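You operate a simulated robot arm through the tools that you are given. There is no shell and no other tool.

You are at the controls of a simulated robot arm. One attempt, no reset.

Task
Cure the raw patch in the press at the card's heat.
Fine: clamp it, heat till CURED lights, switch off; free it and swing the head aside only once HOT is dark.

Only the result counts: the job must be done as asked and must still hold three seconds after the hand-in. Knocking over, shifting, dropping, spilling or breaking anything else fails it.

Robot
A 7-joint arm with a three-finger gripper, fixed in place. Base frame: the origin is on the floor under the middle of its stand, x ahead of it, y to its left, z up; the work surface is at about z = 866. Units: mm, degrees, N and s.
It reaches about 1342 mm from its shoulder. Its first joint turns from -166.0 to 166.0 degrees. Payload 2.69 kg.
The tool frame sits at the grasp point between the pads (the TCP): z along the fingers, y along the line on which they close. The tips reach 30 mm beyond it. The gripper opens to 128 mm; its body begins 117 mm behind the TCP.
Orientation is that of the tool frame in the base frame, as a unit quaternion [w, x, y, z]. With the fingers straight down and closing along the base's y, the tool's x points along the base's -x, its y along +y and its z along -z.

Tools
- The arm moves only by the tool send_rows. Its argument "moves" is a list of rows, each a list of 3 entries, a list of its own where there are three numbers: the shift along the base's x, y, z in units of 25 mm (1.0 is 25 mm), then the turn, a rotation vector about the base's x, y, z in units of 4 degrees (1.0 is 4 degrees), then the finger opening in mm, from 0 to 128. In form: [[[dx, dy, dz], [rx, ry, rz], hand], ...]. A call has 1 to 20 rows; each row shifts and turns the commanded pose from where the row before left it. A call with a number of a shift or a turn outside -1 to 1 is refused whole. Each row takes 0.2 s and may step no farther than 50 mm and 8.6 degrees from the row before; otherwise, or with a gripper value out of range, the whole call is refused. A pose out of reach is approached as far as the arm can. The call stops where the force on the tool passes 90 N (or 10 N more than at its start, if that is more) or the arm is blocked; 0.2 s more then pass. Each finger travels about 127 mm/s and halts on what it meets, pressing with about 43 N; the grip force reading is that of the motor and also rises with nothing between the fingers. The clock runs only during rows and for 0.2 s after the last one: add rows that do not move to give the fingers time. The reply holds the time, the measured pose of the TCP, the force on the tool along the base axes, the opening and the grip force, in the units named above and with some noise, with the torque about the TCP (base axes, N m) and any sound that the robot's microphone picked up, and new pictures: "show" is both (left out), scene, wrist or none.
- Cameras (640 x 400 px; columns grow to the right, rows downward): "scene" is fixed at [401.8, -649.4, 1546.4]; the picture's right is [0.96, -0.28, 0.00], its down [-0.14, -0.48, -0.87] and it looks along [0.24, 0.83, -0.50] (base axes); focal length 214 px, centre (320, 200). "wrist" rides on the gripper at [58, 54, -131] in the tool frame; the picture's right is [-0.68, 0.74, 0.00], its down [-0.62, -0.57, -0.55] and it looks along [-0.40, -0.37, 0.84] (tool axes); focal length 234 px, centre (320, 200).
- move_column(by): moves the trunk up (or, below 0, down) by that many mm; the arm rides with it, the base frame stays. It gives what a move gives, with no picture.
- pixel_to_xyz(camera, pixels): for up to 12 pixels [column, row] of the newest picture of that camera ("zoom" is the newest enlarged one), the place [x, y, z] in the base frame of the surface seen there, good to about 3 mm. No time passes.
- zoom(camera, box): a new picture of the part [left, top, right, bottom] of that camera's present view, enlarged. No time passes.
- sign_off(): hands the job in; it is judged then, once.

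Open the gripper and draw the arm clear of the work before you hand the job in, unless the task says otherwise.

The tools are called after "Request:" as name(argument=value, ...) on one line, values as JSON. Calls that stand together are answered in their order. send_rows: Moves the arm, as the interface text tells. Its arguments: {"type":"object","properties":{"moves":{"type":"array","items":{"type":"array"}},"show":{"type":"string","enum":["both","scene","wrist","none"]}},"required":["moves"]} The other tools are called the same way: move_column (by) moves the trunk up or down; pixel_to_xyz (camera, pixels) gives the place of the surface under pixels of a picture; zoom (camera, box) takes an enlarged picture of a part of a camera's view; sign_off () hands the job in.

At the start:

```text
time: 0.0
eef_pos: [565.2, 97.8, 1534.9]
tool_rot: [0.0, 0.001, 1.0, 0.0]
ft_force: [0.2, -0.4, -0.5]
torque: [0.02, -0.02, 0.01]
gripper_width: 128.1
gripper_force: 0.0
trunk travel left (down, up): [-200.0, 150.0]
```

scene: 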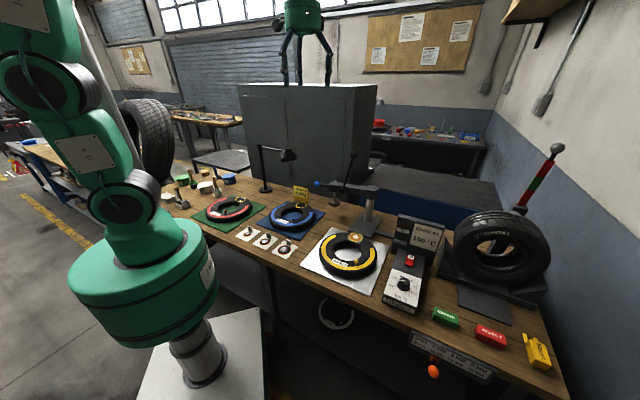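
wrist: 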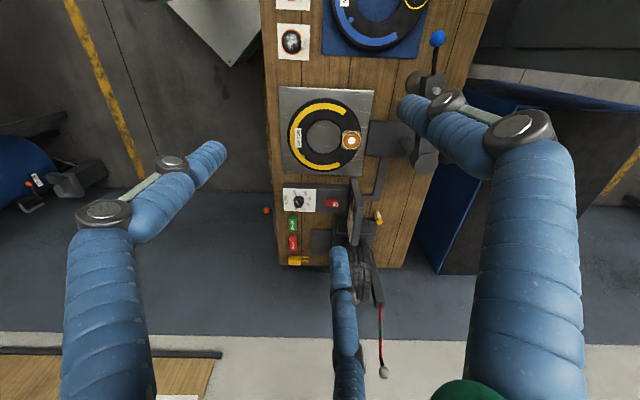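

I start by looking closely at the press area and the cards in the scene picture: the press near (360,220), the control box near (410,260), and the cards near (265,240).

Request:
zoom(camera="scene", box=[300, 170, 460, 320])

Request:
zoom(camera="scene", box=[180, 170, 340, 270])

Request:
zoom(camera="scene", box=[400, 280, 580, 390])

Request:
zoom(camera="wrist", box=[260, 0, 460, 125])

Request:
zoom(camera="wrist", box=[260, 80, 460, 205])

```text
2.67 times, centred on (380, 245) of scene
```

zoom: 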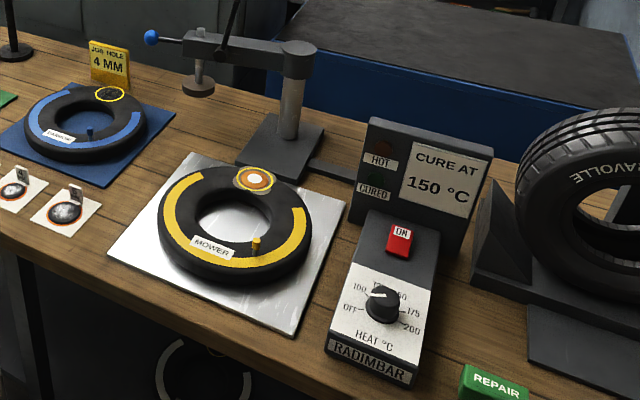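

```text
4.00 times, centred on (260, 220) of scene
```

zoom: 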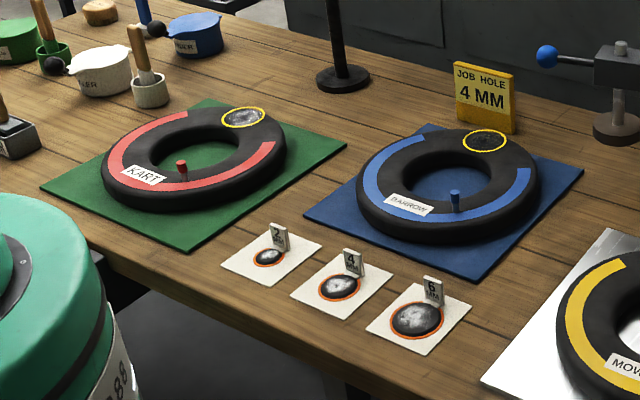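

```text
3.56 times, centred on (490, 335) of scene
```

zoom: 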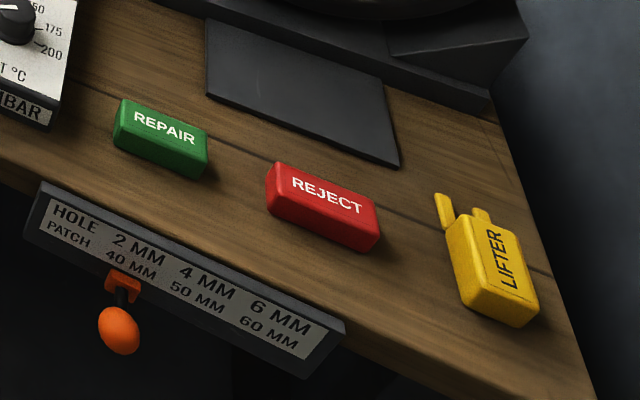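

```text
3.20 times, centred on (360, 62) of wrist
```

zoom: 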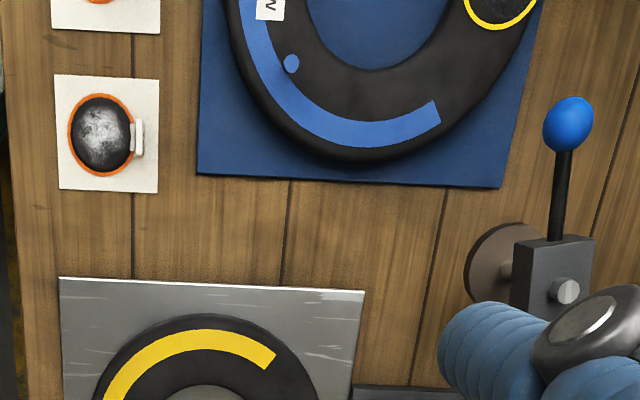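

```text
3.20 times, centred on (360, 142) of wrist
```

zoom: 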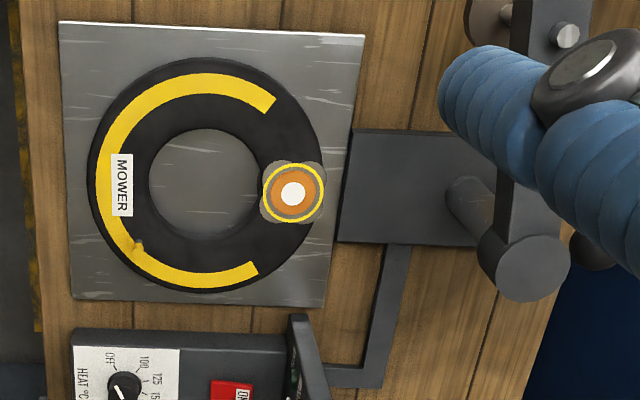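

The press arm spans about (315,183)-(378,190) with some black lever near (350,153). I zoom in on it, and on the control box.

Request:
zoom(camera="scene", box=[300, 140, 400, 240])

Request:
zoom(camera="scene", box=[370, 200, 460, 320])

Request:
zoom(camera="wrist", box=[270, 170, 400, 280])

Request:
zoom(camera="wrist", box=[360, 20, 480, 200])

```text
4.00 times, centred on (350, 190) of scene
```

zoom: 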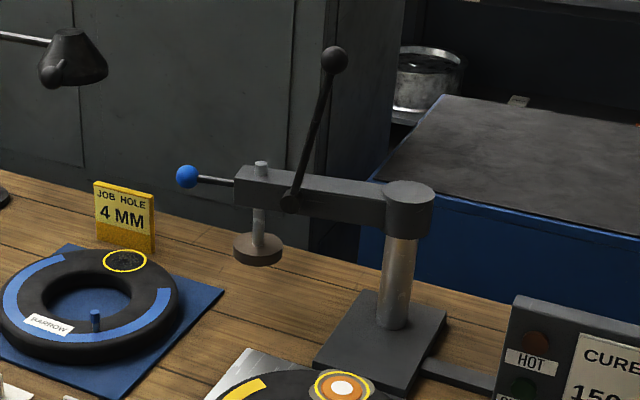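

```text
3.33 times, centred on (415, 260) of scene
```

zoom: 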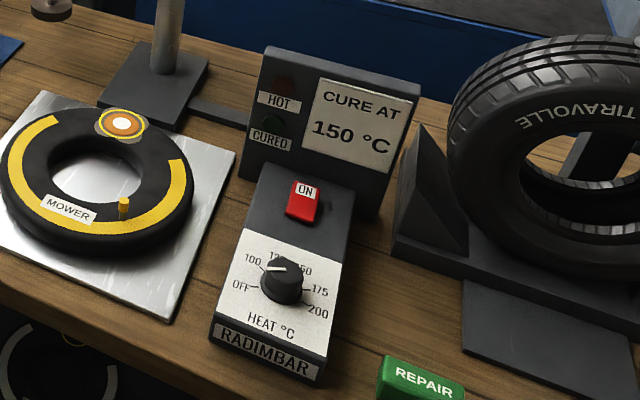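

```text
3.64 times, centred on (335, 225) of wrist
```

zoom: 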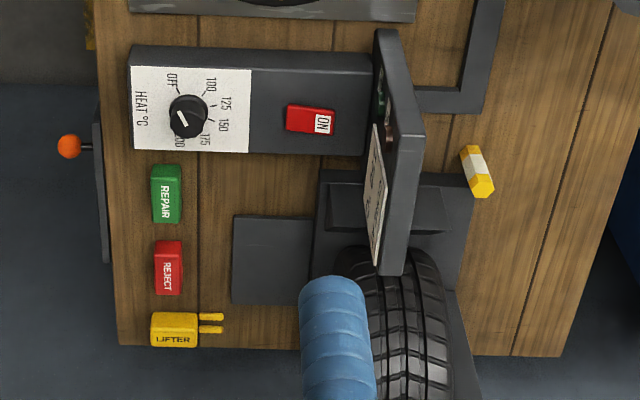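

```text
2.22 times, centred on (420, 110) of wrist
```

zoom: 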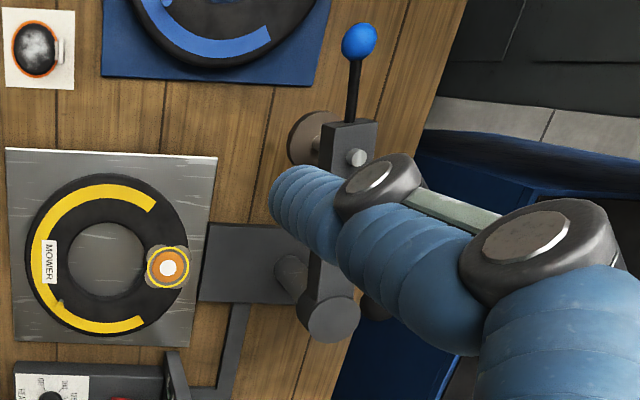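

I measure the key points: blue handle ball, black lever ball, post, foot, patch, dial, switch.

Request:
zoom(camera="scene", box=[300, 140, 400, 240])

Request:
pixel_to_xyz(camera="zoom", pixels=[[186, 176], [335, 60], [408, 190], [408, 230], [257, 258], [261, 167], [240, 190], [290, 203], [395, 320], [345, 385], [333, 382], [215, 181]])

Request:
pixel_to_xyz(camera="scene", pixels=[[404, 284], [410, 260], [355, 237], [347, 252], [416, 238], [397, 245], [330, 275], [370, 285], [362, 237], [405, 300], [400, 225], [432, 250]])

Request:
zoom(camera="scene", box=[382, 265, 422, 305])

Request:
zoom(camera="wrist", box=[285, 185, 345, 220])

```text
4.00 times, centred on (350, 190) of scene
```

zoom: 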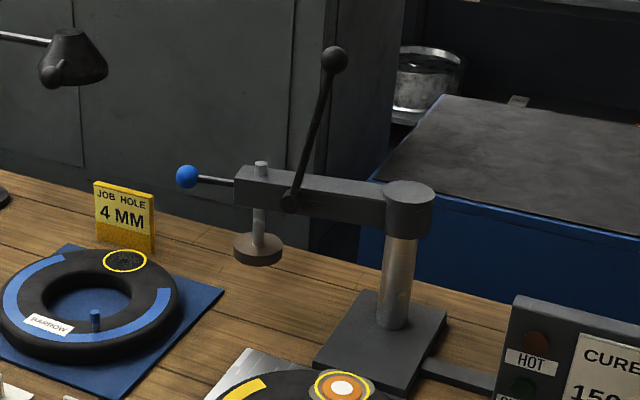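

```text
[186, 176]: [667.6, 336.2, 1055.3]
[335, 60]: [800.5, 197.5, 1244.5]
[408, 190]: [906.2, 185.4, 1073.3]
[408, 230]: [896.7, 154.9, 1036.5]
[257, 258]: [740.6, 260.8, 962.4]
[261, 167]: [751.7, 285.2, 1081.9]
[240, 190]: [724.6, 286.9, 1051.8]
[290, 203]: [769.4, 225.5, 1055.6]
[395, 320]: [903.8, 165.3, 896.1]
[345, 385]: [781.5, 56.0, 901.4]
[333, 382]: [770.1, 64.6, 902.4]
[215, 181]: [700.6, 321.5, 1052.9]
```

```text
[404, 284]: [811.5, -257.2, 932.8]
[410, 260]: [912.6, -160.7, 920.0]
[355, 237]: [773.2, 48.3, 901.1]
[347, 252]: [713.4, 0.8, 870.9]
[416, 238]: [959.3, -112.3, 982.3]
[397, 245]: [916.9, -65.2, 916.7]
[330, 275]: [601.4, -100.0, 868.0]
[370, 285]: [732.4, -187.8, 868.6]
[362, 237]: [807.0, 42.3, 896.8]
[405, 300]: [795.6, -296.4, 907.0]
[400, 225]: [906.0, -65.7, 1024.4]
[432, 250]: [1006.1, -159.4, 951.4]
```

```text
10.00 times, centred on (402, 285) of scene
```

zoom: 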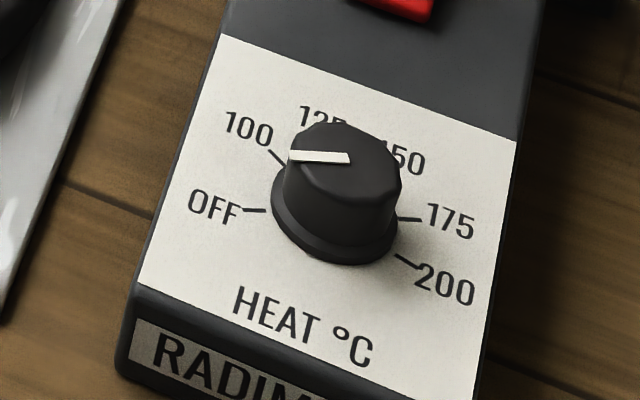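

```text
10.67 times, centred on (315, 202) of wrist
```

zoom: 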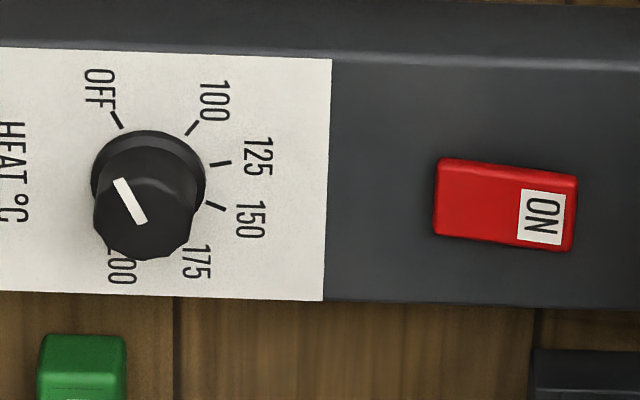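

The dial pointer is at OFF and both lamps are dark; the head is parked to the left of the tyre. I measure the lamp and other potential obstacles, plus the panel plane and tick positions.

Request:
pixel_to_xyz(camera="scene", pixels=[[288, 155], [262, 150], [266, 188], [300, 192], [330, 212], [290, 216], [350, 153], [320, 65], [343, 195], [402, 187], [420, 100], [370, 250]])

Request:
zoom(camera="scene", box=[382, 245, 432, 315])

```text
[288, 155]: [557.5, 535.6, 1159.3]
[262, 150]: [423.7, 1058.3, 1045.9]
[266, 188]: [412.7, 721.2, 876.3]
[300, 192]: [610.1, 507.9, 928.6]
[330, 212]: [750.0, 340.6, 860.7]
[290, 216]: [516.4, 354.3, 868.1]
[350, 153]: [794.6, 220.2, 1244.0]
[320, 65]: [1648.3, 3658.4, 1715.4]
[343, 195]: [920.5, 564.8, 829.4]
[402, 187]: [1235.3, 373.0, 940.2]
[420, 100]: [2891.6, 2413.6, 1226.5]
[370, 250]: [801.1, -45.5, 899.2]
```

```text
5.71 times, centred on (407, 280) of scene
```

zoom: 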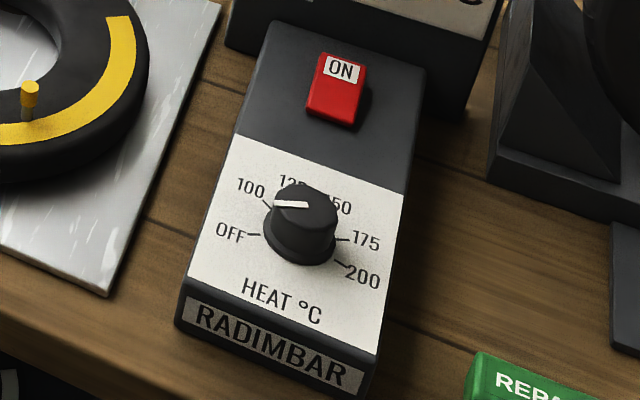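

I sample the panel surface, dial base/top and the switch from this enlarged view.

Request:
pixel_to_xyz(camera="zoom", pixels=[[235, 150], [390, 205], [195, 280], [360, 345], [300, 60], [400, 100], [305, 200], [275, 204], [300, 255], [325, 105], [340, 70], [355, 90]])

Request:
pixel_to_xyz(camera="zoom", pixels=[[257, 234], [266, 204], [346, 242], [338, 261], [338, 118], [315, 75], [357, 70], [321, 52], [362, 66], [307, 112], [350, 126]])

```text
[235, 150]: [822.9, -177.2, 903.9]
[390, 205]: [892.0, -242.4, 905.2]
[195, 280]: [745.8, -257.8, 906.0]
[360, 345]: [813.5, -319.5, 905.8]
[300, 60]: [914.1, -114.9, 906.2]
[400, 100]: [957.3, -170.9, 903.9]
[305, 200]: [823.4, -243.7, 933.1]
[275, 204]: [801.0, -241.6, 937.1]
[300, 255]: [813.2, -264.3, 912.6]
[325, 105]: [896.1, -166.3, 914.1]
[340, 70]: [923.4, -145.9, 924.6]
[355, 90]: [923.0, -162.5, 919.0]
```

```text
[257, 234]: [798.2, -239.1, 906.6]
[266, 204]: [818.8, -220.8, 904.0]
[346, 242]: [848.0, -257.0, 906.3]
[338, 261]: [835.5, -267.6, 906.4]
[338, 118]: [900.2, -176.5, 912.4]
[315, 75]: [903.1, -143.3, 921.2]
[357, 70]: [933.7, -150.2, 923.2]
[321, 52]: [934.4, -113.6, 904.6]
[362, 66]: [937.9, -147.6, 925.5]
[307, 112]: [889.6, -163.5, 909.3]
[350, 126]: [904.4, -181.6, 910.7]
```

Plan: swing the head by its blue ball (centre about (671,348,1049)), so the gripper goes above it turned by -60° so the rod will lie between two fingers. I move there at a safe height first.

Request:
send_rows(moves=[[[0.26, 0.62, -0.85], [0, 0, -0.9375], 128], [[0.26, 0.62, -0.85], [0, 0, -0.9375], 128], [[0.26, 0.62, -0.85], [0, 0, -0.9375], 128], [[0.26, 0.62, -0.85], [0, 0, -0.9375], 128], [[0.26, 0.62, -0.85], [0, 0, -0.9375], 128], [[0.26, 0.62, -0.85], [0, 0, -0.9375], 128], [[0.26, 0.62, -0.85], [0, 0, -0.9375], 120], [[0.26, 0.62, -0.85], [0, 0, -0.9375], 110], [[0.26, 0.62, -0.85], [0, 0, -0.9375], 100], [[0.26, 0.62, -0.85], [0, 0, -0.9375], 100], [[0.26, 0.62, -0.85], [0, 0, -0.9375], 100], [[0.26, 0.62, -0.85], [0, 0, -0.9375], 100], [[0.26, 0.62, -0.85], [0, 0, -0.9375], 100], [[0.26, 0.62, -0.85], [0, 0, -0.9375], 100], [[0.26, 0.62, -0.85], [0, 0, -0.9375], 100], [[0.26, 0.62, -0.85], [0, 0, -0.9375], 100]])

```text
time: 3.4
eef_pos: [670.6, 345.5, 1195.2]
tool_rot: [0.0, 0.501, 0.866, 0.0]
ft_force: [0.5, 0.5, -0.1]
torque: [0.01, 0.0, 0.04]
gripper_width: 99.9
gripper_force: 0.1
trunk travel left (down, up): [-200.0, 150.0]
```

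scene: 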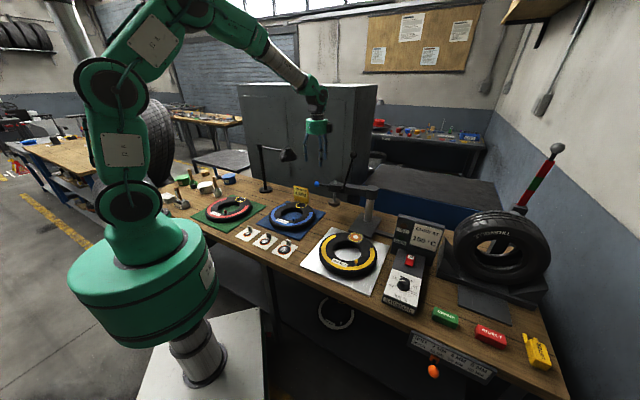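
wrist: 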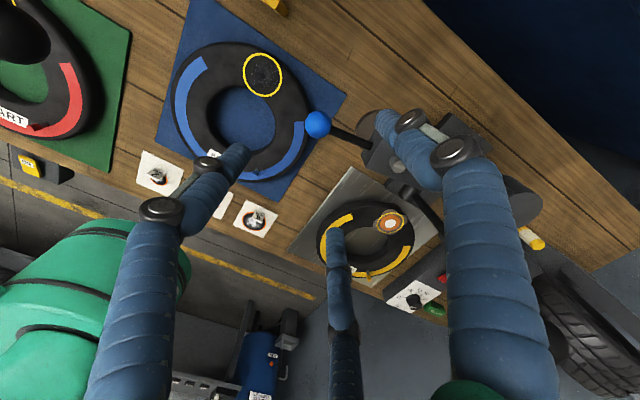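

The ball is at wrist (318,125) with the rod running to lower right. I measure the ball and rod from this view.

Request:
zoom(camera="wrist", box=[280, 90, 440, 190])

Request:
pixel_to_xyz(camera="wrist", pixels=[[318, 125], [318, 113], [307, 125], [318, 137], [340, 132], [360, 141]])

Request:
zoom(camera="scene", box=[280, 110, 400, 230])

```text
4.00 times, centred on (360, 140) of wrist
```

zoom: 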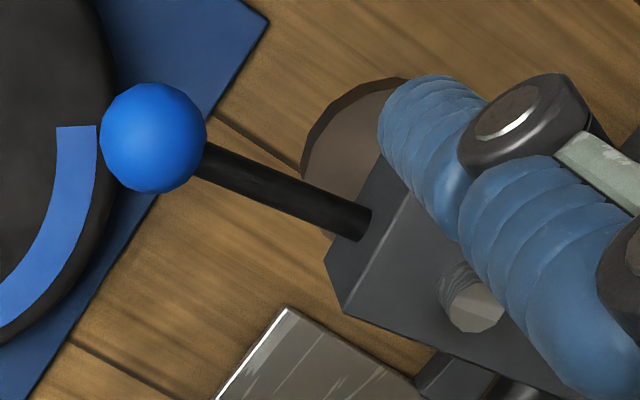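

```text
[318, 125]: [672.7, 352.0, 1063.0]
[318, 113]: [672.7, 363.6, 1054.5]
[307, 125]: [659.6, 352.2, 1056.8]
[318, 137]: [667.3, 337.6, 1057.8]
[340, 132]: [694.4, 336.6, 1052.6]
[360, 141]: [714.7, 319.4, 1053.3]
```

```text
3.33 times, centred on (340, 170) of scene
```

zoom: 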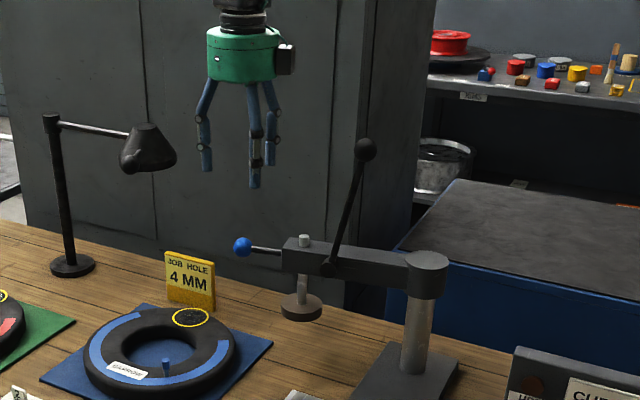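

Ball centre is about (671,350,1050). I lower around it with the fingers still open at 80 mm.

Request:
send_rows(moves=[[[0, 0.04, -0.8], [0, 0, 0], 90], [[0, 0.04, -0.8], [0, 0, 0], 80], [[0, 0.04, -0.8], [0, 0, 0], 80], [[0, 0.04, -0.8], [0, 0, 0], 80], [[0, 0.02, -0.8], [0, 0, 0], 80], [[0, 0, -0.8], [0, 0, 0], 80], [[0, 0, -0.8], [0, 0, 0], 80], [[0, 0, -0.2], [0, 0, 0], 80]])

```text
time: 5.2
eef_pos: [666.6, 349.7, 1050.9]
tool_rot: [0.0, 0.499, 0.866, -0.001]
ft_force: [0.2, -0.9, -0.2]
torque: [-0.01, 0.0, 0.0]
gripper_width: 80.4
gripper_force: 0.0
trunk travel left (down, up): [-200.0, 150.0]
```

scene: 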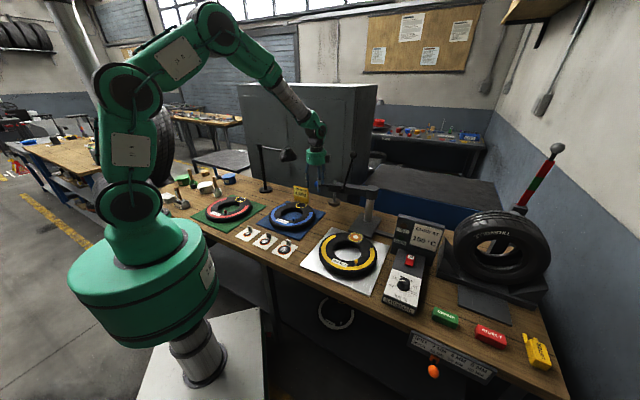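
wrist: 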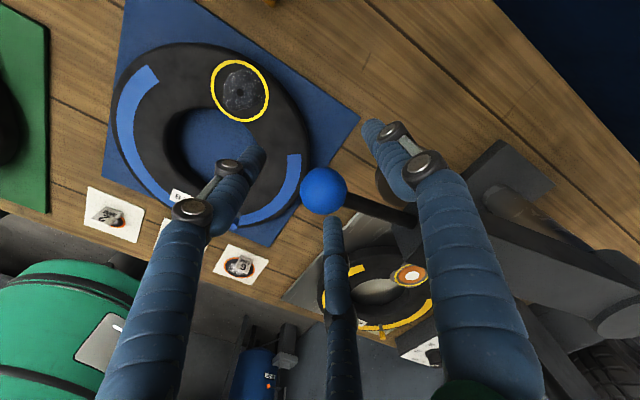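

The ball sits at wrist (323,190), right where the TCP projects, with the rod between two fingers. I close gently on the ball.

Request:
send_rows(moves=[[[0, 0, 0], [0, 0, 0], 60], [[0, 0, 0], [0, 0, 0], 45], [[0, 0, 0], [0, 0, 0], 34], [[0, 0, 0], [0, 0, 0], 28], [[0, 0, 0], [0, 0, 0], 28]])

```text
time: 6.4
eef_pos: [667.8, 350.2, 1050.1]
tool_rot: [0.0, 0.5, 0.866, 0.0]
ft_force: [2.9, -2.6, -1.6]
torque: [-0.05, -0.07, 0.01]
gripper_width: 31.7
gripper_force: 45.0
trunk travel left (down, up): [-200.0, 150.0]
```

scene: 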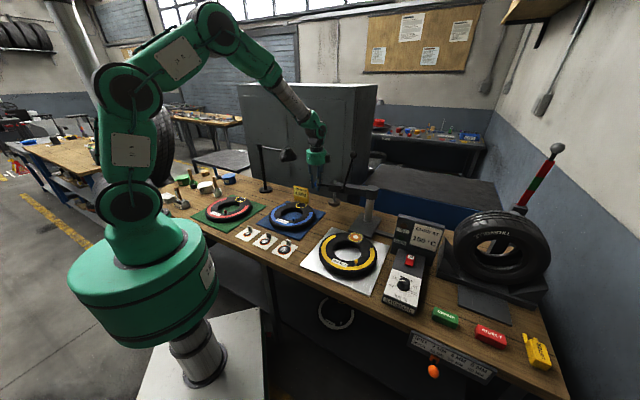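
wrist: 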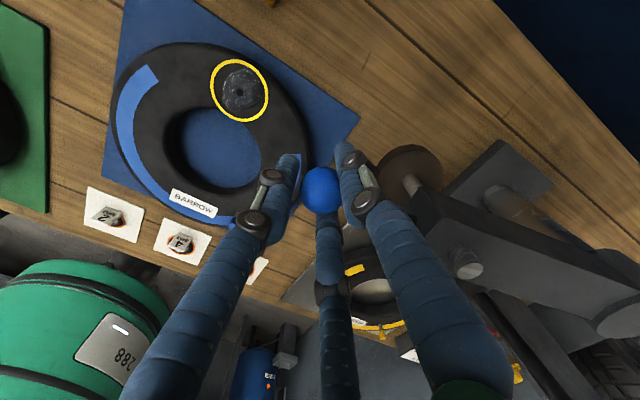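

Ball gripped at 31.7 mm. Before swinging I refine the pivot axis position from the post cap and patch points.

Request:
zoom(camera="scene", box=[330, 170, 390, 245])

Request:
pixel_to_xyz(camera="scene", pixels=[[366, 188], [370, 186.5], [371, 188], [378, 188], [371, 190], [365, 212], [368, 205], [372, 205], [375, 205]])

Request:
pixel_to_xyz(camera="wrist", pixels=[[467, 264], [465, 200], [420, 205], [540, 250], [490, 270], [630, 320], [410, 275], [380, 290]])

```text
5.33 times, centred on (360, 208) of scene
```

zoom: 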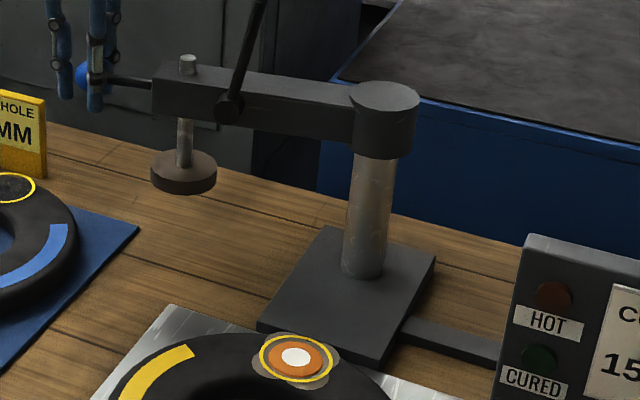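

```text
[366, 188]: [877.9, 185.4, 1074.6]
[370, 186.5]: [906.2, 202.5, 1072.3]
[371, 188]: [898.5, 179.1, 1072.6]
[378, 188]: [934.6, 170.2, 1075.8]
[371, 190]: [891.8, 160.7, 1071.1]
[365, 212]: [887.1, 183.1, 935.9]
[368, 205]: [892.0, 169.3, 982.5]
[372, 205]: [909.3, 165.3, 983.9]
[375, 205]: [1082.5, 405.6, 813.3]
```

```text
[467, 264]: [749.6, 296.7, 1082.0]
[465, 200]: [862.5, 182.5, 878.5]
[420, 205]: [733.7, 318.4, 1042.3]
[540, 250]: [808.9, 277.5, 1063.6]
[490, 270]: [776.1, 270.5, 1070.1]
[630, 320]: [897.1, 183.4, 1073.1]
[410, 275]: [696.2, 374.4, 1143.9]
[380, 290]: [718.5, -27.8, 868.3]
```

I begin the swing counter-clockwise about the estimated pivot (904,177), turning the gripper along, in small steps, and watch the forces.

Request:
send_rows(moves=[[[-0.235, -0.335, 0], [0, 0, 0.5], 28], [[-0.225, -0.341, 0], [0, 0, 0.5], 28], [[-0.21, -0.351, 0], [0, 0, 0.5], 28], [[-0.202, -0.357, 0], [0, 0, 0.5], 28]], show="both")

```text
time: 7.4
eef_pos: [648.7, 314.8, 1050.8]
tool_rot: [0.0, 0.438, 0.899, -0.001]
ft_force: [17.3, -9.1, -13.7]
torque: [0.08, 0.06, -0.19]
gripper_width: 31.3
gripper_force: 45.5
trunk travel left (down, up): [-200.0, 150.0]
```

scene: 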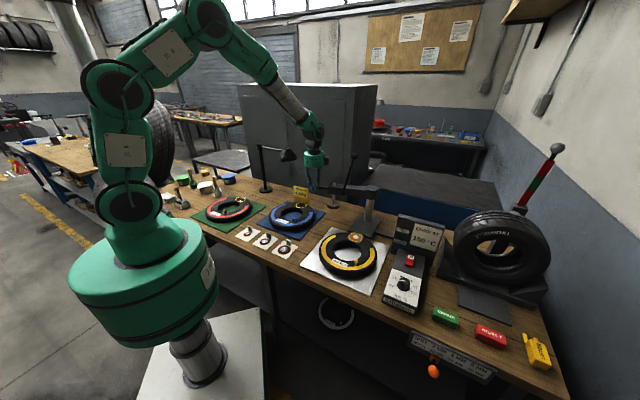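
wrist: 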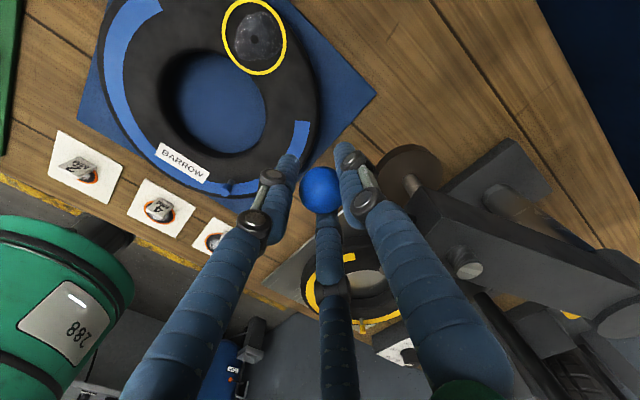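

The force on the tool points inward (17,-9 N), so the true pivot lies slightly further +y, near (906,190). I continue with that correction.

Request:
send_rows(moves=[[[-0.136, -0.384, 0], [0, 0, 0.5], 28], [[-0.136, -0.384, 0], [0, 0, 0.5], 28], [[-0.136, -0.374, 0], [0, 0, 0.5], 28], [[-0.136, -0.374, 0], [0, 0, 0.5], 28]], show="none")

```text
time: 8.4
eef_pos: [633.8, 279.2, 1049.7]
tool_rot: [0.0, 0.375, 0.927, 0.0]
ft_force: [-5.5, 0.3, 3.4]
torque: [0.0, 0.51, -0.22]
gripper_width: 30.1
gripper_force: 45.3
trunk travel left (down, up): [-200.0, 150.0]
```

Forces are nearly zero now, so the pivot estimate (906,190), radius 286 fits. I continue another 20° along that arc.

Request:
send_rows(moves=[[[-0.22, -0.768, 0], [0, 0, 1], 28], [[-0.168, -0.78, 0], [0, 0, 1], 28], [[-0.112, -0.792, 0], [0, 0, 1], 28], [[-0.06, -0.8, 0], [0, 0, 1], 28], [[-0.004, -0.798, 0], [0, 0, 1], 28]], show="both")

```text
time: 9.6
eef_pos: [617.2, 179.9, 1051.7]
tool_rot: [0.0, 0.208, 0.978, 0.0]
ft_force: [-13.6, -2.5, -3.9]
torque: [0.44, 0.12, -0.54]
gripper_width: 29.9
gripper_force: 44.8
trunk travel left (down, up): [-200.0, 150.0]
```

scene: 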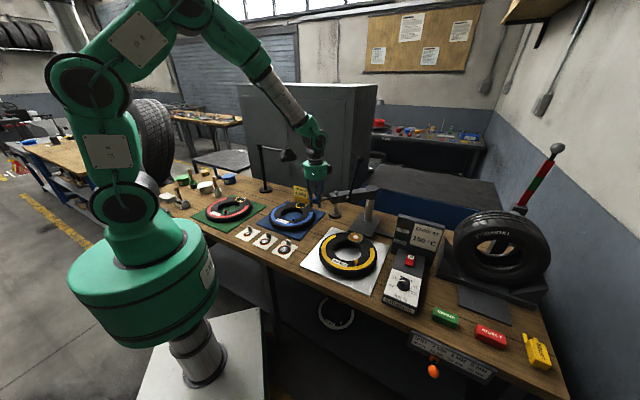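
wrist: 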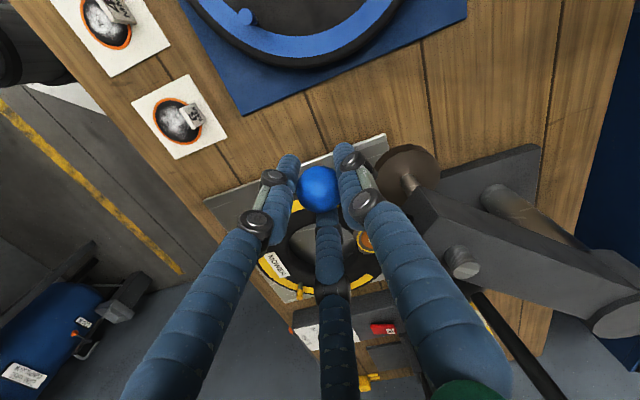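

Force is outward (-13.6 N), so the radius is a little larger: pivot (906,185), r≈289. I continue 20° more with that correction.

Request:
send_rows(moves=[[[-0.064, -0.802, 0], [0, 0, 1], 28], [[0.1, -0.8, 0], [0, 0, 1], 28], [[0.156, -0.792, 0], [0, 0, 1], 28], [[0.212, -0.78, 0], [0, 0, 1], 28], [[0.264, -0.76, 0], [0, 0, 1], 28]], show="both")

```text
time: 10.8
eef_pos: [637.0, 81.8, 1052.4]
tool_rot: [-0.003, 0.035, 0.999, 0.0]
ft_force: [-2.6, -2.0, -26.1]
torque: [0.19, 0.25, -0.4]
gripper_width: 29.7
gripper_force: 44.6
trunk travel left (down, up): [-200.0, 150.0]
```

scene: 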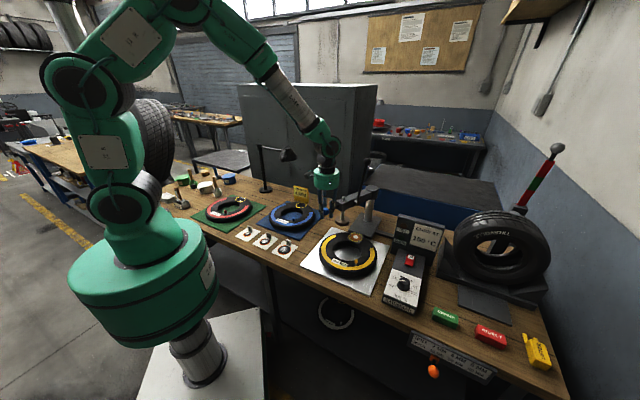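
wrist: 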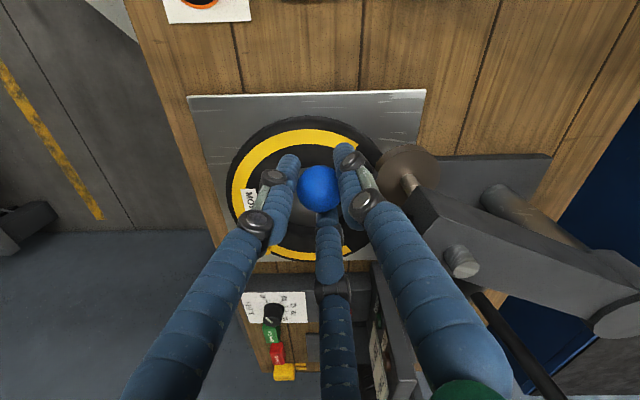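

There's a vertical reading of -26 N; I hold still for two rows to see whether it settles.

Request:
send_rows(moves=[[[0, 0, 0], [0, 0, 0], 28], [[0, 0, 0], [0, 0, 0], 28]], show="none")

```text
time: 11.4
eef_pos: [636.2, 82.3, 1050.8]
tool_rot: [-0.001, 0.035, 0.999, 0.0]
ft_force: [-5.8, -3.0, -24.8]
torque: [-0.05, 0.22, 0.07]
gripper_width: 30.2
gripper_force: 45.0
trunk travel left (down, up): [-200.0, 150.0]
```

The fingers are squeezing slightly below the ball's equator (width shrank to 30, tool pulled down). I relax to a loose cage of 36 mm and see the force vanish, with a picture of the foot versus the patch.

Request:
send_rows(moves=[[[0, 0, 0], [0, 0, 0], 36], [[0, 0, 0.08], [0, 0, 0], 36]], show="wrist")

Request:
zoom(camera="scene", box=[300, 160, 400, 260])

```text
time: 12.0
eef_pos: [636.7, 81.6, 1054.0]
tool_rot: [0.001, 0.034, 0.999, 0.0]
ft_force: [-0.4, 0.4, 0.6]
torque: [0.0, 0.03, -0.02]
gripper_width: 36.1
gripper_force: 0.0
trunk travel left (down, up): [-200.0, 150.0]
```

wrist: 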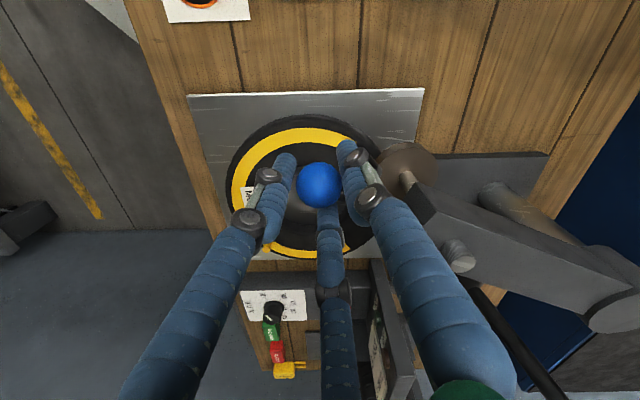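

```text
4.00 times, centred on (350, 210) of scene
```

zoom: 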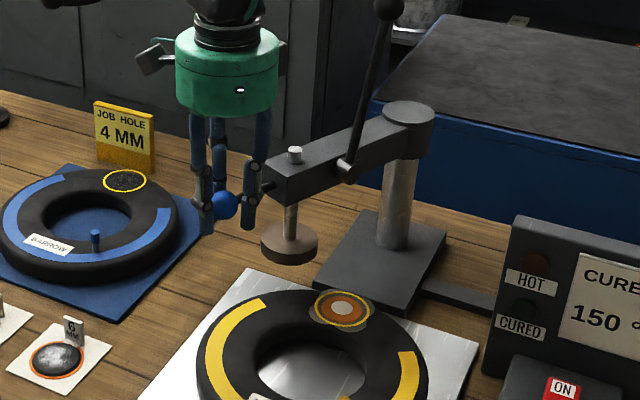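

Forces vanished. I continue 16° along the arc in the cage, then look again.

Request:
send_rows(moves=[[[0.316, -0.744, 0], [0, 0, 1], 34], [[0.368, -0.72, 0], [0, 0, 1], 34], [[0.416, -0.688, 0], [0, 0, 1], 34], [[0.464, -0.66, 0], [0, 0, 1], 34]], show="wrist")

Request:
zoom(camera="scene", box=[300, 160, 400, 260])

```text
time: 13.0
eef_pos: [676.8, 11.1, 1052.1]
tool_rot: [-0.001, -0.106, 0.994, 0.0]
ft_force: [0.4, 1.2, 0.0]
torque: [0.02, 0.0, -0.01]
gripper_width: 34.1
gripper_force: 0.2
trunk travel left (down, up): [-200.0, 150.0]
```

wrist: 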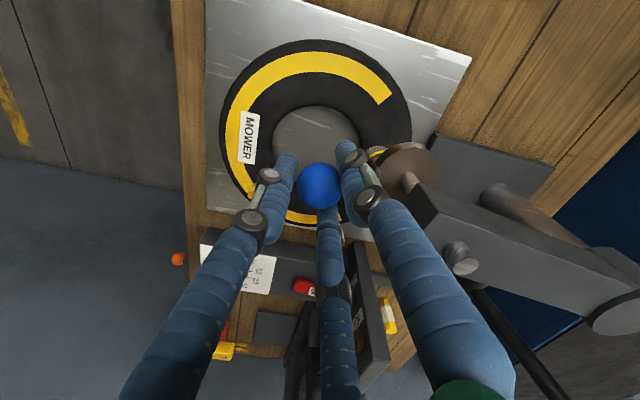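

```text
4.00 times, centred on (350, 210) of scene
```

zoom: 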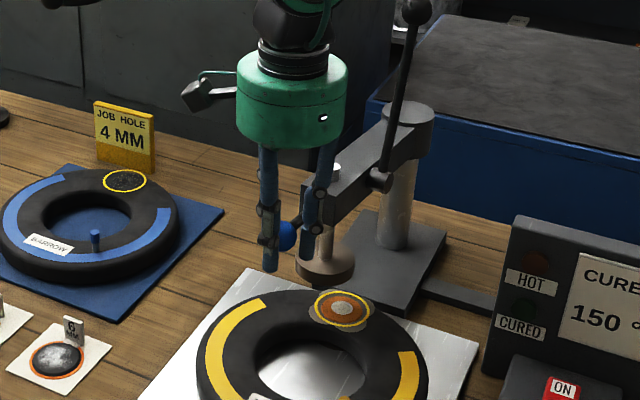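

Continuing about 7° further, then checking the alignment over the patch.

Request:
send_rows(moves=[[[0.254, -0.314, 0], [0, 0, 0.5], 34], [[0.254, -0.314, 0], [0, 0, 0.5], 34], [[0.206, -0.222, 0], [0, 0, 0.37], 34], [[0.206, -0.222, 0], [0, 0, 0.37], 34]], show="wrist")

Request:
zoom(camera="scene", box=[310, 170, 390, 260])

```text
time: 14.0
eef_pos: [697.5, -14.9, 1053.2]
tool_rot: [-0.001, -0.165, 0.986, -0.001]
ft_force: [0.5, -0.1, -1.3]
torque: [0.02, 0.01, 0.02]
gripper_width: 34.7
gripper_force: 0.9
trunk travel left (down, up): [-200.0, 150.0]
```

wrist: 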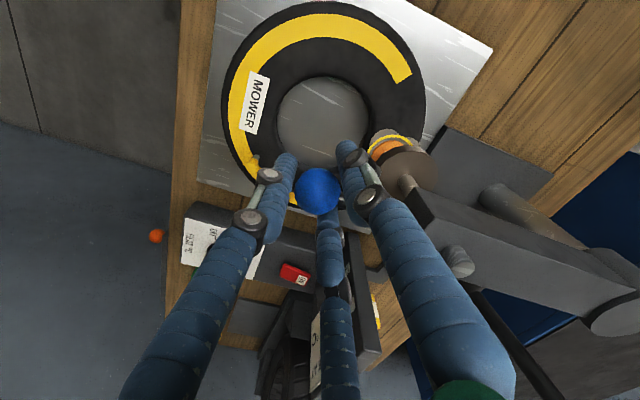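

```text
4.44 times, centred on (350, 215) of scene
```

zoom: 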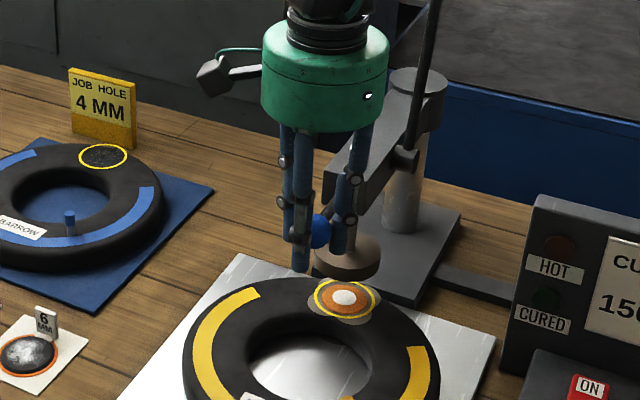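

The foot is nearly above the patch (zoom (346,255) vs patch (345,297)). I measure foot and patch positions more precisely.

Request:
pixel_to_xyz(camera="zoom", pixels=[[316, 258], [376, 262], [345, 270], [345, 262], [345, 297], [316, 297], [372, 297], [345, 282], [345, 315], [360, 245], [312, 250]])

Request:
zoom(camera="wrist", box=[340, 110, 480, 210])

Request:
zoom(camera="scene", box=[335, 215, 375, 245])

```text
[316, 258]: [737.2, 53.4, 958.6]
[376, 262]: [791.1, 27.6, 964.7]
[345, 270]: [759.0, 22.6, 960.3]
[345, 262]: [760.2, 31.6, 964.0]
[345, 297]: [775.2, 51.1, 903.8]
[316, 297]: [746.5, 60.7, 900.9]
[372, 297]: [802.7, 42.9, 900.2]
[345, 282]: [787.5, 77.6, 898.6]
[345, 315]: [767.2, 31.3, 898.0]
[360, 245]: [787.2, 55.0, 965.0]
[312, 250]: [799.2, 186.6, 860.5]
```

```text
4.00 times, centred on (410, 160) of wrist
```

zoom: 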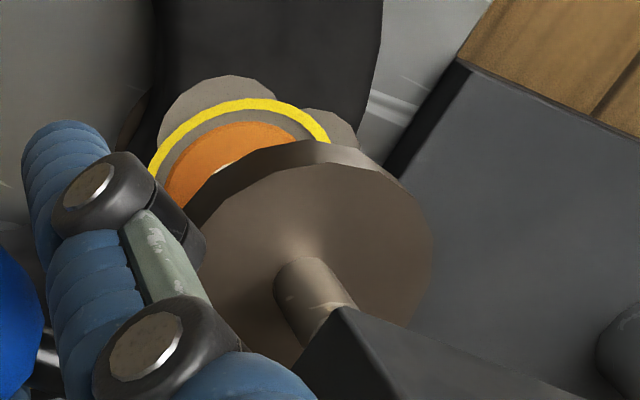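

```text
13.33 times, centred on (355, 230) of scene
```

zoom: 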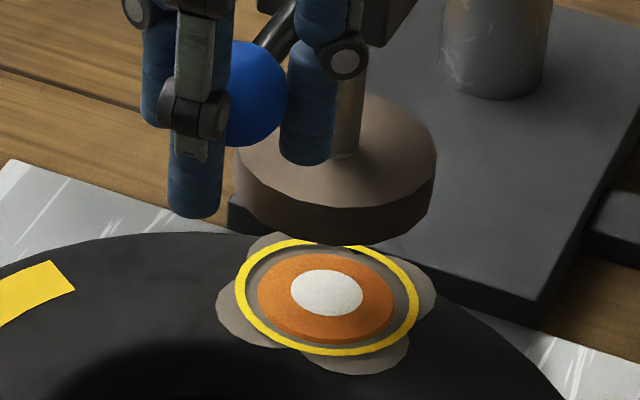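

By ray comparison, the foot is ~2 mm (0.6°) short of the patch centre. I nudge 3 mm further along the arc and re-check.

Request:
send_rows(moves=[[[0.084, -0.084, 0], [0, 0, 0.15], 34], [[0, 0, 0], [0, 0, 0], 34]], show="wrist")

Request:
zoom(camera="scene", box=[335, 215, 375, 245])

Request:
zoom(camera="scene", box=[310, 130, 410, 230])

```text
time: 14.6
eef_pos: [700.1, -16.6, 1052.5]
tool_rot: [0.0, -0.171, 0.985, 0.0]
ft_force: [-0.2, -0.2, -0.9]
torque: [0.02, 0.01, -0.01]
gripper_width: 34.3
gripper_force: 0.1
trunk travel left (down, up): [-200.0, 150.0]
```

wrist: 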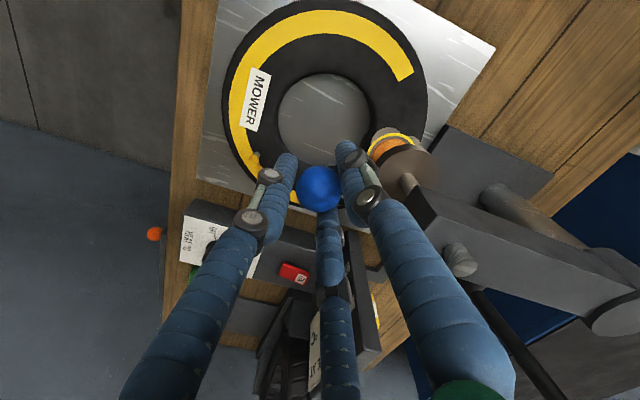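

```text
13.33 times, centred on (355, 230) of scene
```

zoom: 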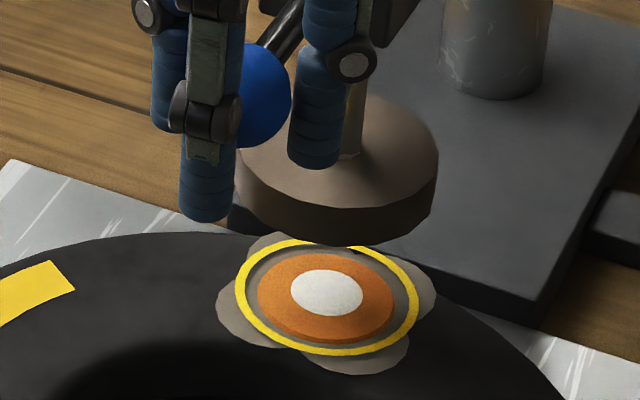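

```text
4.00 times, centred on (360, 180) of scene
```

zoom: 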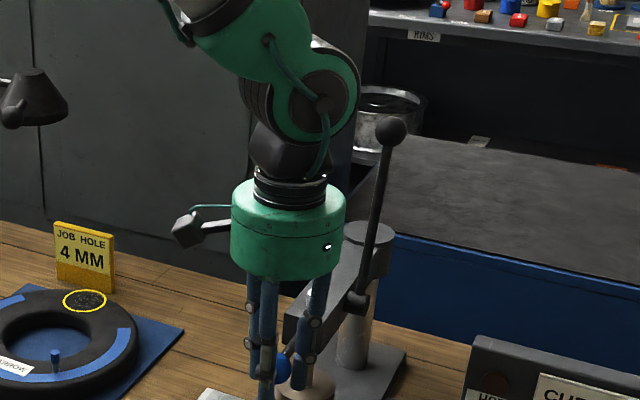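

The foot is now within ~1 mm of alignment. I nudge 1 mm more, open the fingers and rise straight up off the ball.

Request:
send_rows(moves=[[[0.05, -0.05, 0], [0, 0, 0], 34], [[0, 0, 0], [0, 0, 0], 34], [[-0.03, 0.03, 0], [0, 0, 0], 50], [[0, 0, 0], [0, 0, 0], 80], [[0, 0, 0.5], [0, 0, 0], 80], [[0, 0, 1], [0, 0, 0], 80], [[0, 0, 1], [0, 0, 0], 80], [[0, 0, 1], [0, 0, 0], 80], [[0, 0, 1], [0, 0, 0], 80], [[0, 0, 1], [0, 0, 0], 80], [[0, 0, 1], [0, 0, 0], 80], [[0, 0, 1], [0, 0, 0], 80], [[0, 0, 1], [0, 0, 0], 80], [[0, 0, 1], [0, 0, 0], 80], [[0, 0, 1], [0, 0, 0], 80], [[0, 0, 1], [0, 0, 0], 80], [[0, 0, 1], [0, 0, 0], 80], [[0, 0, 1], [0, 0, 0], 80]])

Request:
zoom(camera="scene", box=[310, 140, 410, 250])

Request:
zoom(camera="scene", box=[335, 215, 375, 245])

```text
time: 18.4
eef_pos: [701.7, -18.0, 1391.0]
tool_rot: [0.0, -0.17, 0.985, 0.001]
ft_force: [-0.5, 0.0, 0.1]
torque: [0.0, 0.0, -0.01]
gripper_width: 79.9
gripper_force: 0.1
trunk travel left (down, up): [-200.0, 150.0]
```

scene: 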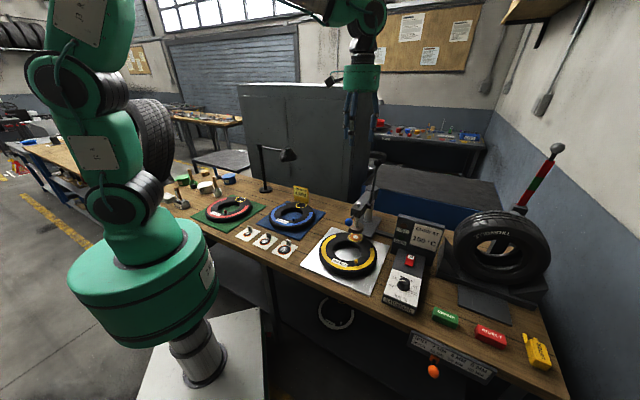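
wrist: 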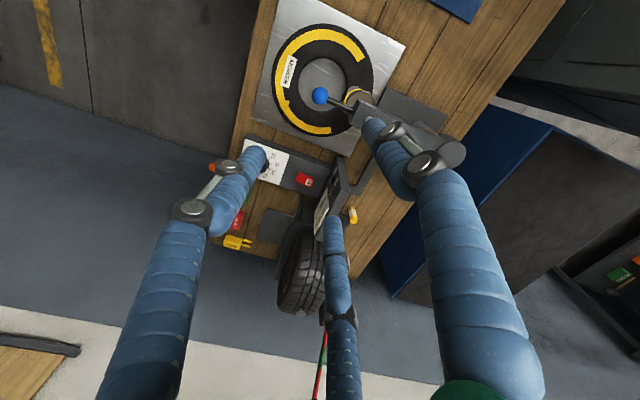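

```text
3.64 times, centred on (360, 195) of scene
```

zoom: 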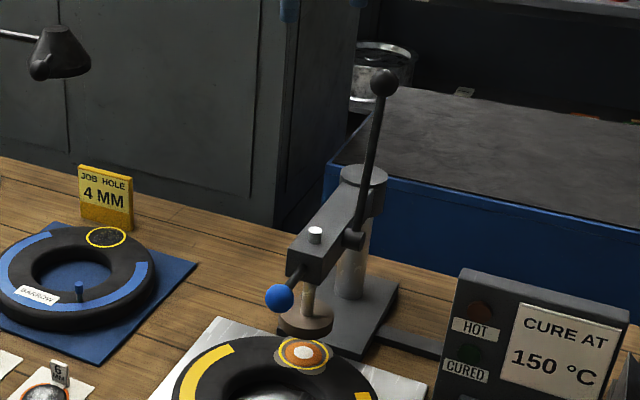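

```text
13.33 times, centred on (355, 230) of scene
```

zoom: 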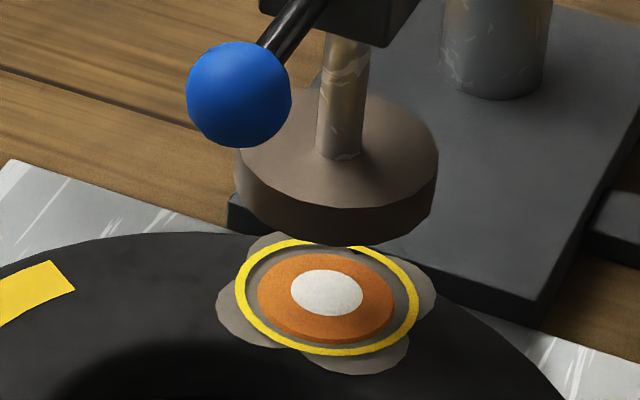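

The foot rod base (341,157) now lines up above the patch. I measure the lever ball and its pivot next.

Request:
pixel_to_xyz(camera="scene", pixels=[[377.3, 162.6], [376, 162.6], [378.5, 162.6], [374, 178], [371.5, 192], [369.5, 205.7], [349, 222], [359, 204.5], [372, 189]])

Request:
zoom(camera="scene", box=[355, 150, 395, 215])

```text
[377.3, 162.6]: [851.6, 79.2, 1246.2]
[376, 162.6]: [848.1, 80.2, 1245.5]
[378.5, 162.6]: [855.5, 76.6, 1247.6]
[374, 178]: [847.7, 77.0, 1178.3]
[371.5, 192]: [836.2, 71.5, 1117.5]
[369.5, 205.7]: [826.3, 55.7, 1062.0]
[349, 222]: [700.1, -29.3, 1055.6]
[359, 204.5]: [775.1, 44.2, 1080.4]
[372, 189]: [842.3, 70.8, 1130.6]
```

```text
6.15 times, centred on (375, 182) of scene
```

zoom: 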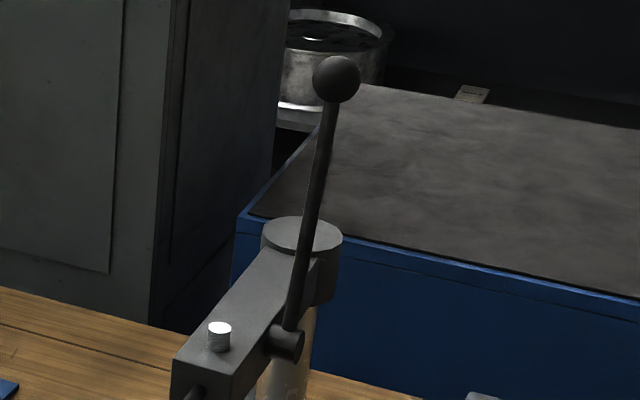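

Lever ball centre is about (859,91,1241), pivot about (838,62,1057). I move above the lever ball and descend around it, fingers open at 80 mm.

Request:
send_rows(moves=[[[0.9, 0.62, 0.2], [0, 0, 0], 80], [[0.9, 0.62, 0], [0, 0, 0], 80], [[0.9, 0.62, 0], [0, 0, 0], 80], [[0.9, 0.62, 0], [0, 0, 0], 80], [[0.9, 0.62, 0], [0, 0, 0], 80], [[0.9, 0.62, 0], [0, 0, 0], 80], [[0.9, 0.64, 0], [0, 0, 0], 80], [[0, 0, -0.8], [0, 0, 0], 80], [[0, 0, -0.8], [0, 0, 0], 80]])

```text
time: 20.4
eef_pos: [858.6, 92.8, 1357.0]
tool_rot: [0.001, -0.17, 0.985, 0.0]
ft_force: [0.7, -0.5, 0.1]
torque: [0.06, -0.04, 0.02]
gripper_width: 80.1
gripper_force: 0.2
trunk travel left (down, up): [-200.0, 150.0]
```

scene: 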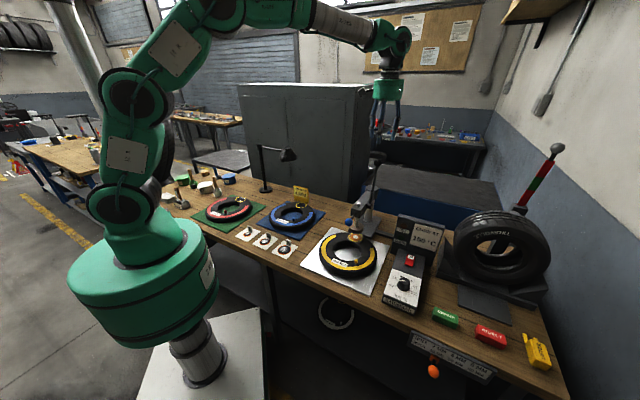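
wrist: 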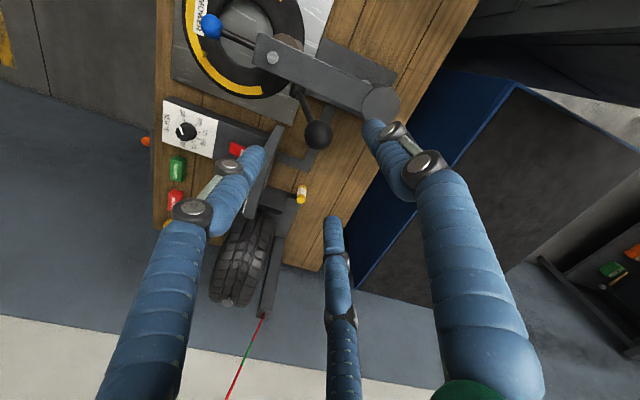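

The lever ball at wrist (318,135) is right on the tool axis. I descend about 114 mm and close loosely around it.

Request:
send_rows(moves=[[[0, 0, -0.8], [0, 0, 0], 80], [[0, 0, -0.8], [0, 0, 0], 80], [[0, 0, -0.8], [0, 0, 0], 80], [[0, 0, -0.8], [0, 0, 0], 80], [[0, 0, -0.8], [0, 0, 0], 80], [[0, -0.04, -0.5], [0, 0, 0], 60], [[0, 0, 0], [0, 0, 0], 45], [[0, 0, 0], [0, 0, 0], 36], [[0, 0, 0], [0, 0, 0], 34], [[0, 0, 0], [0, 0, 0], 34]])

```text
time: 22.6
eef_pos: [858.9, 88.7, 1243.0]
tool_rot: [0.0, -0.171, 0.985, 0.0]
ft_force: [-0.2, 0.1, 0.4]
torque: [-0.01, 0.01, 0.01]
gripper_width: 34.0
gripper_force: 0.0
trunk travel left (down, up): [-200.0, 150.0]
```

scene: 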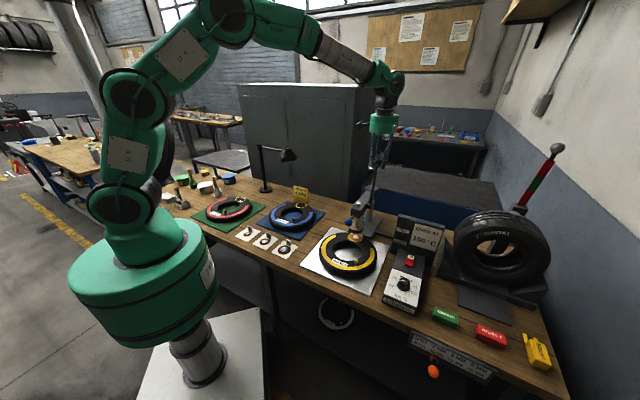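
wrist: 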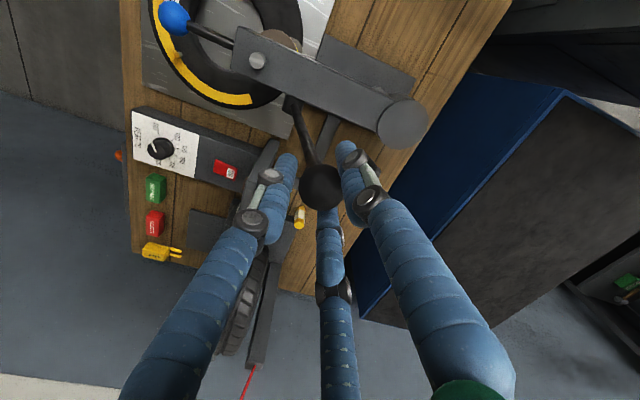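

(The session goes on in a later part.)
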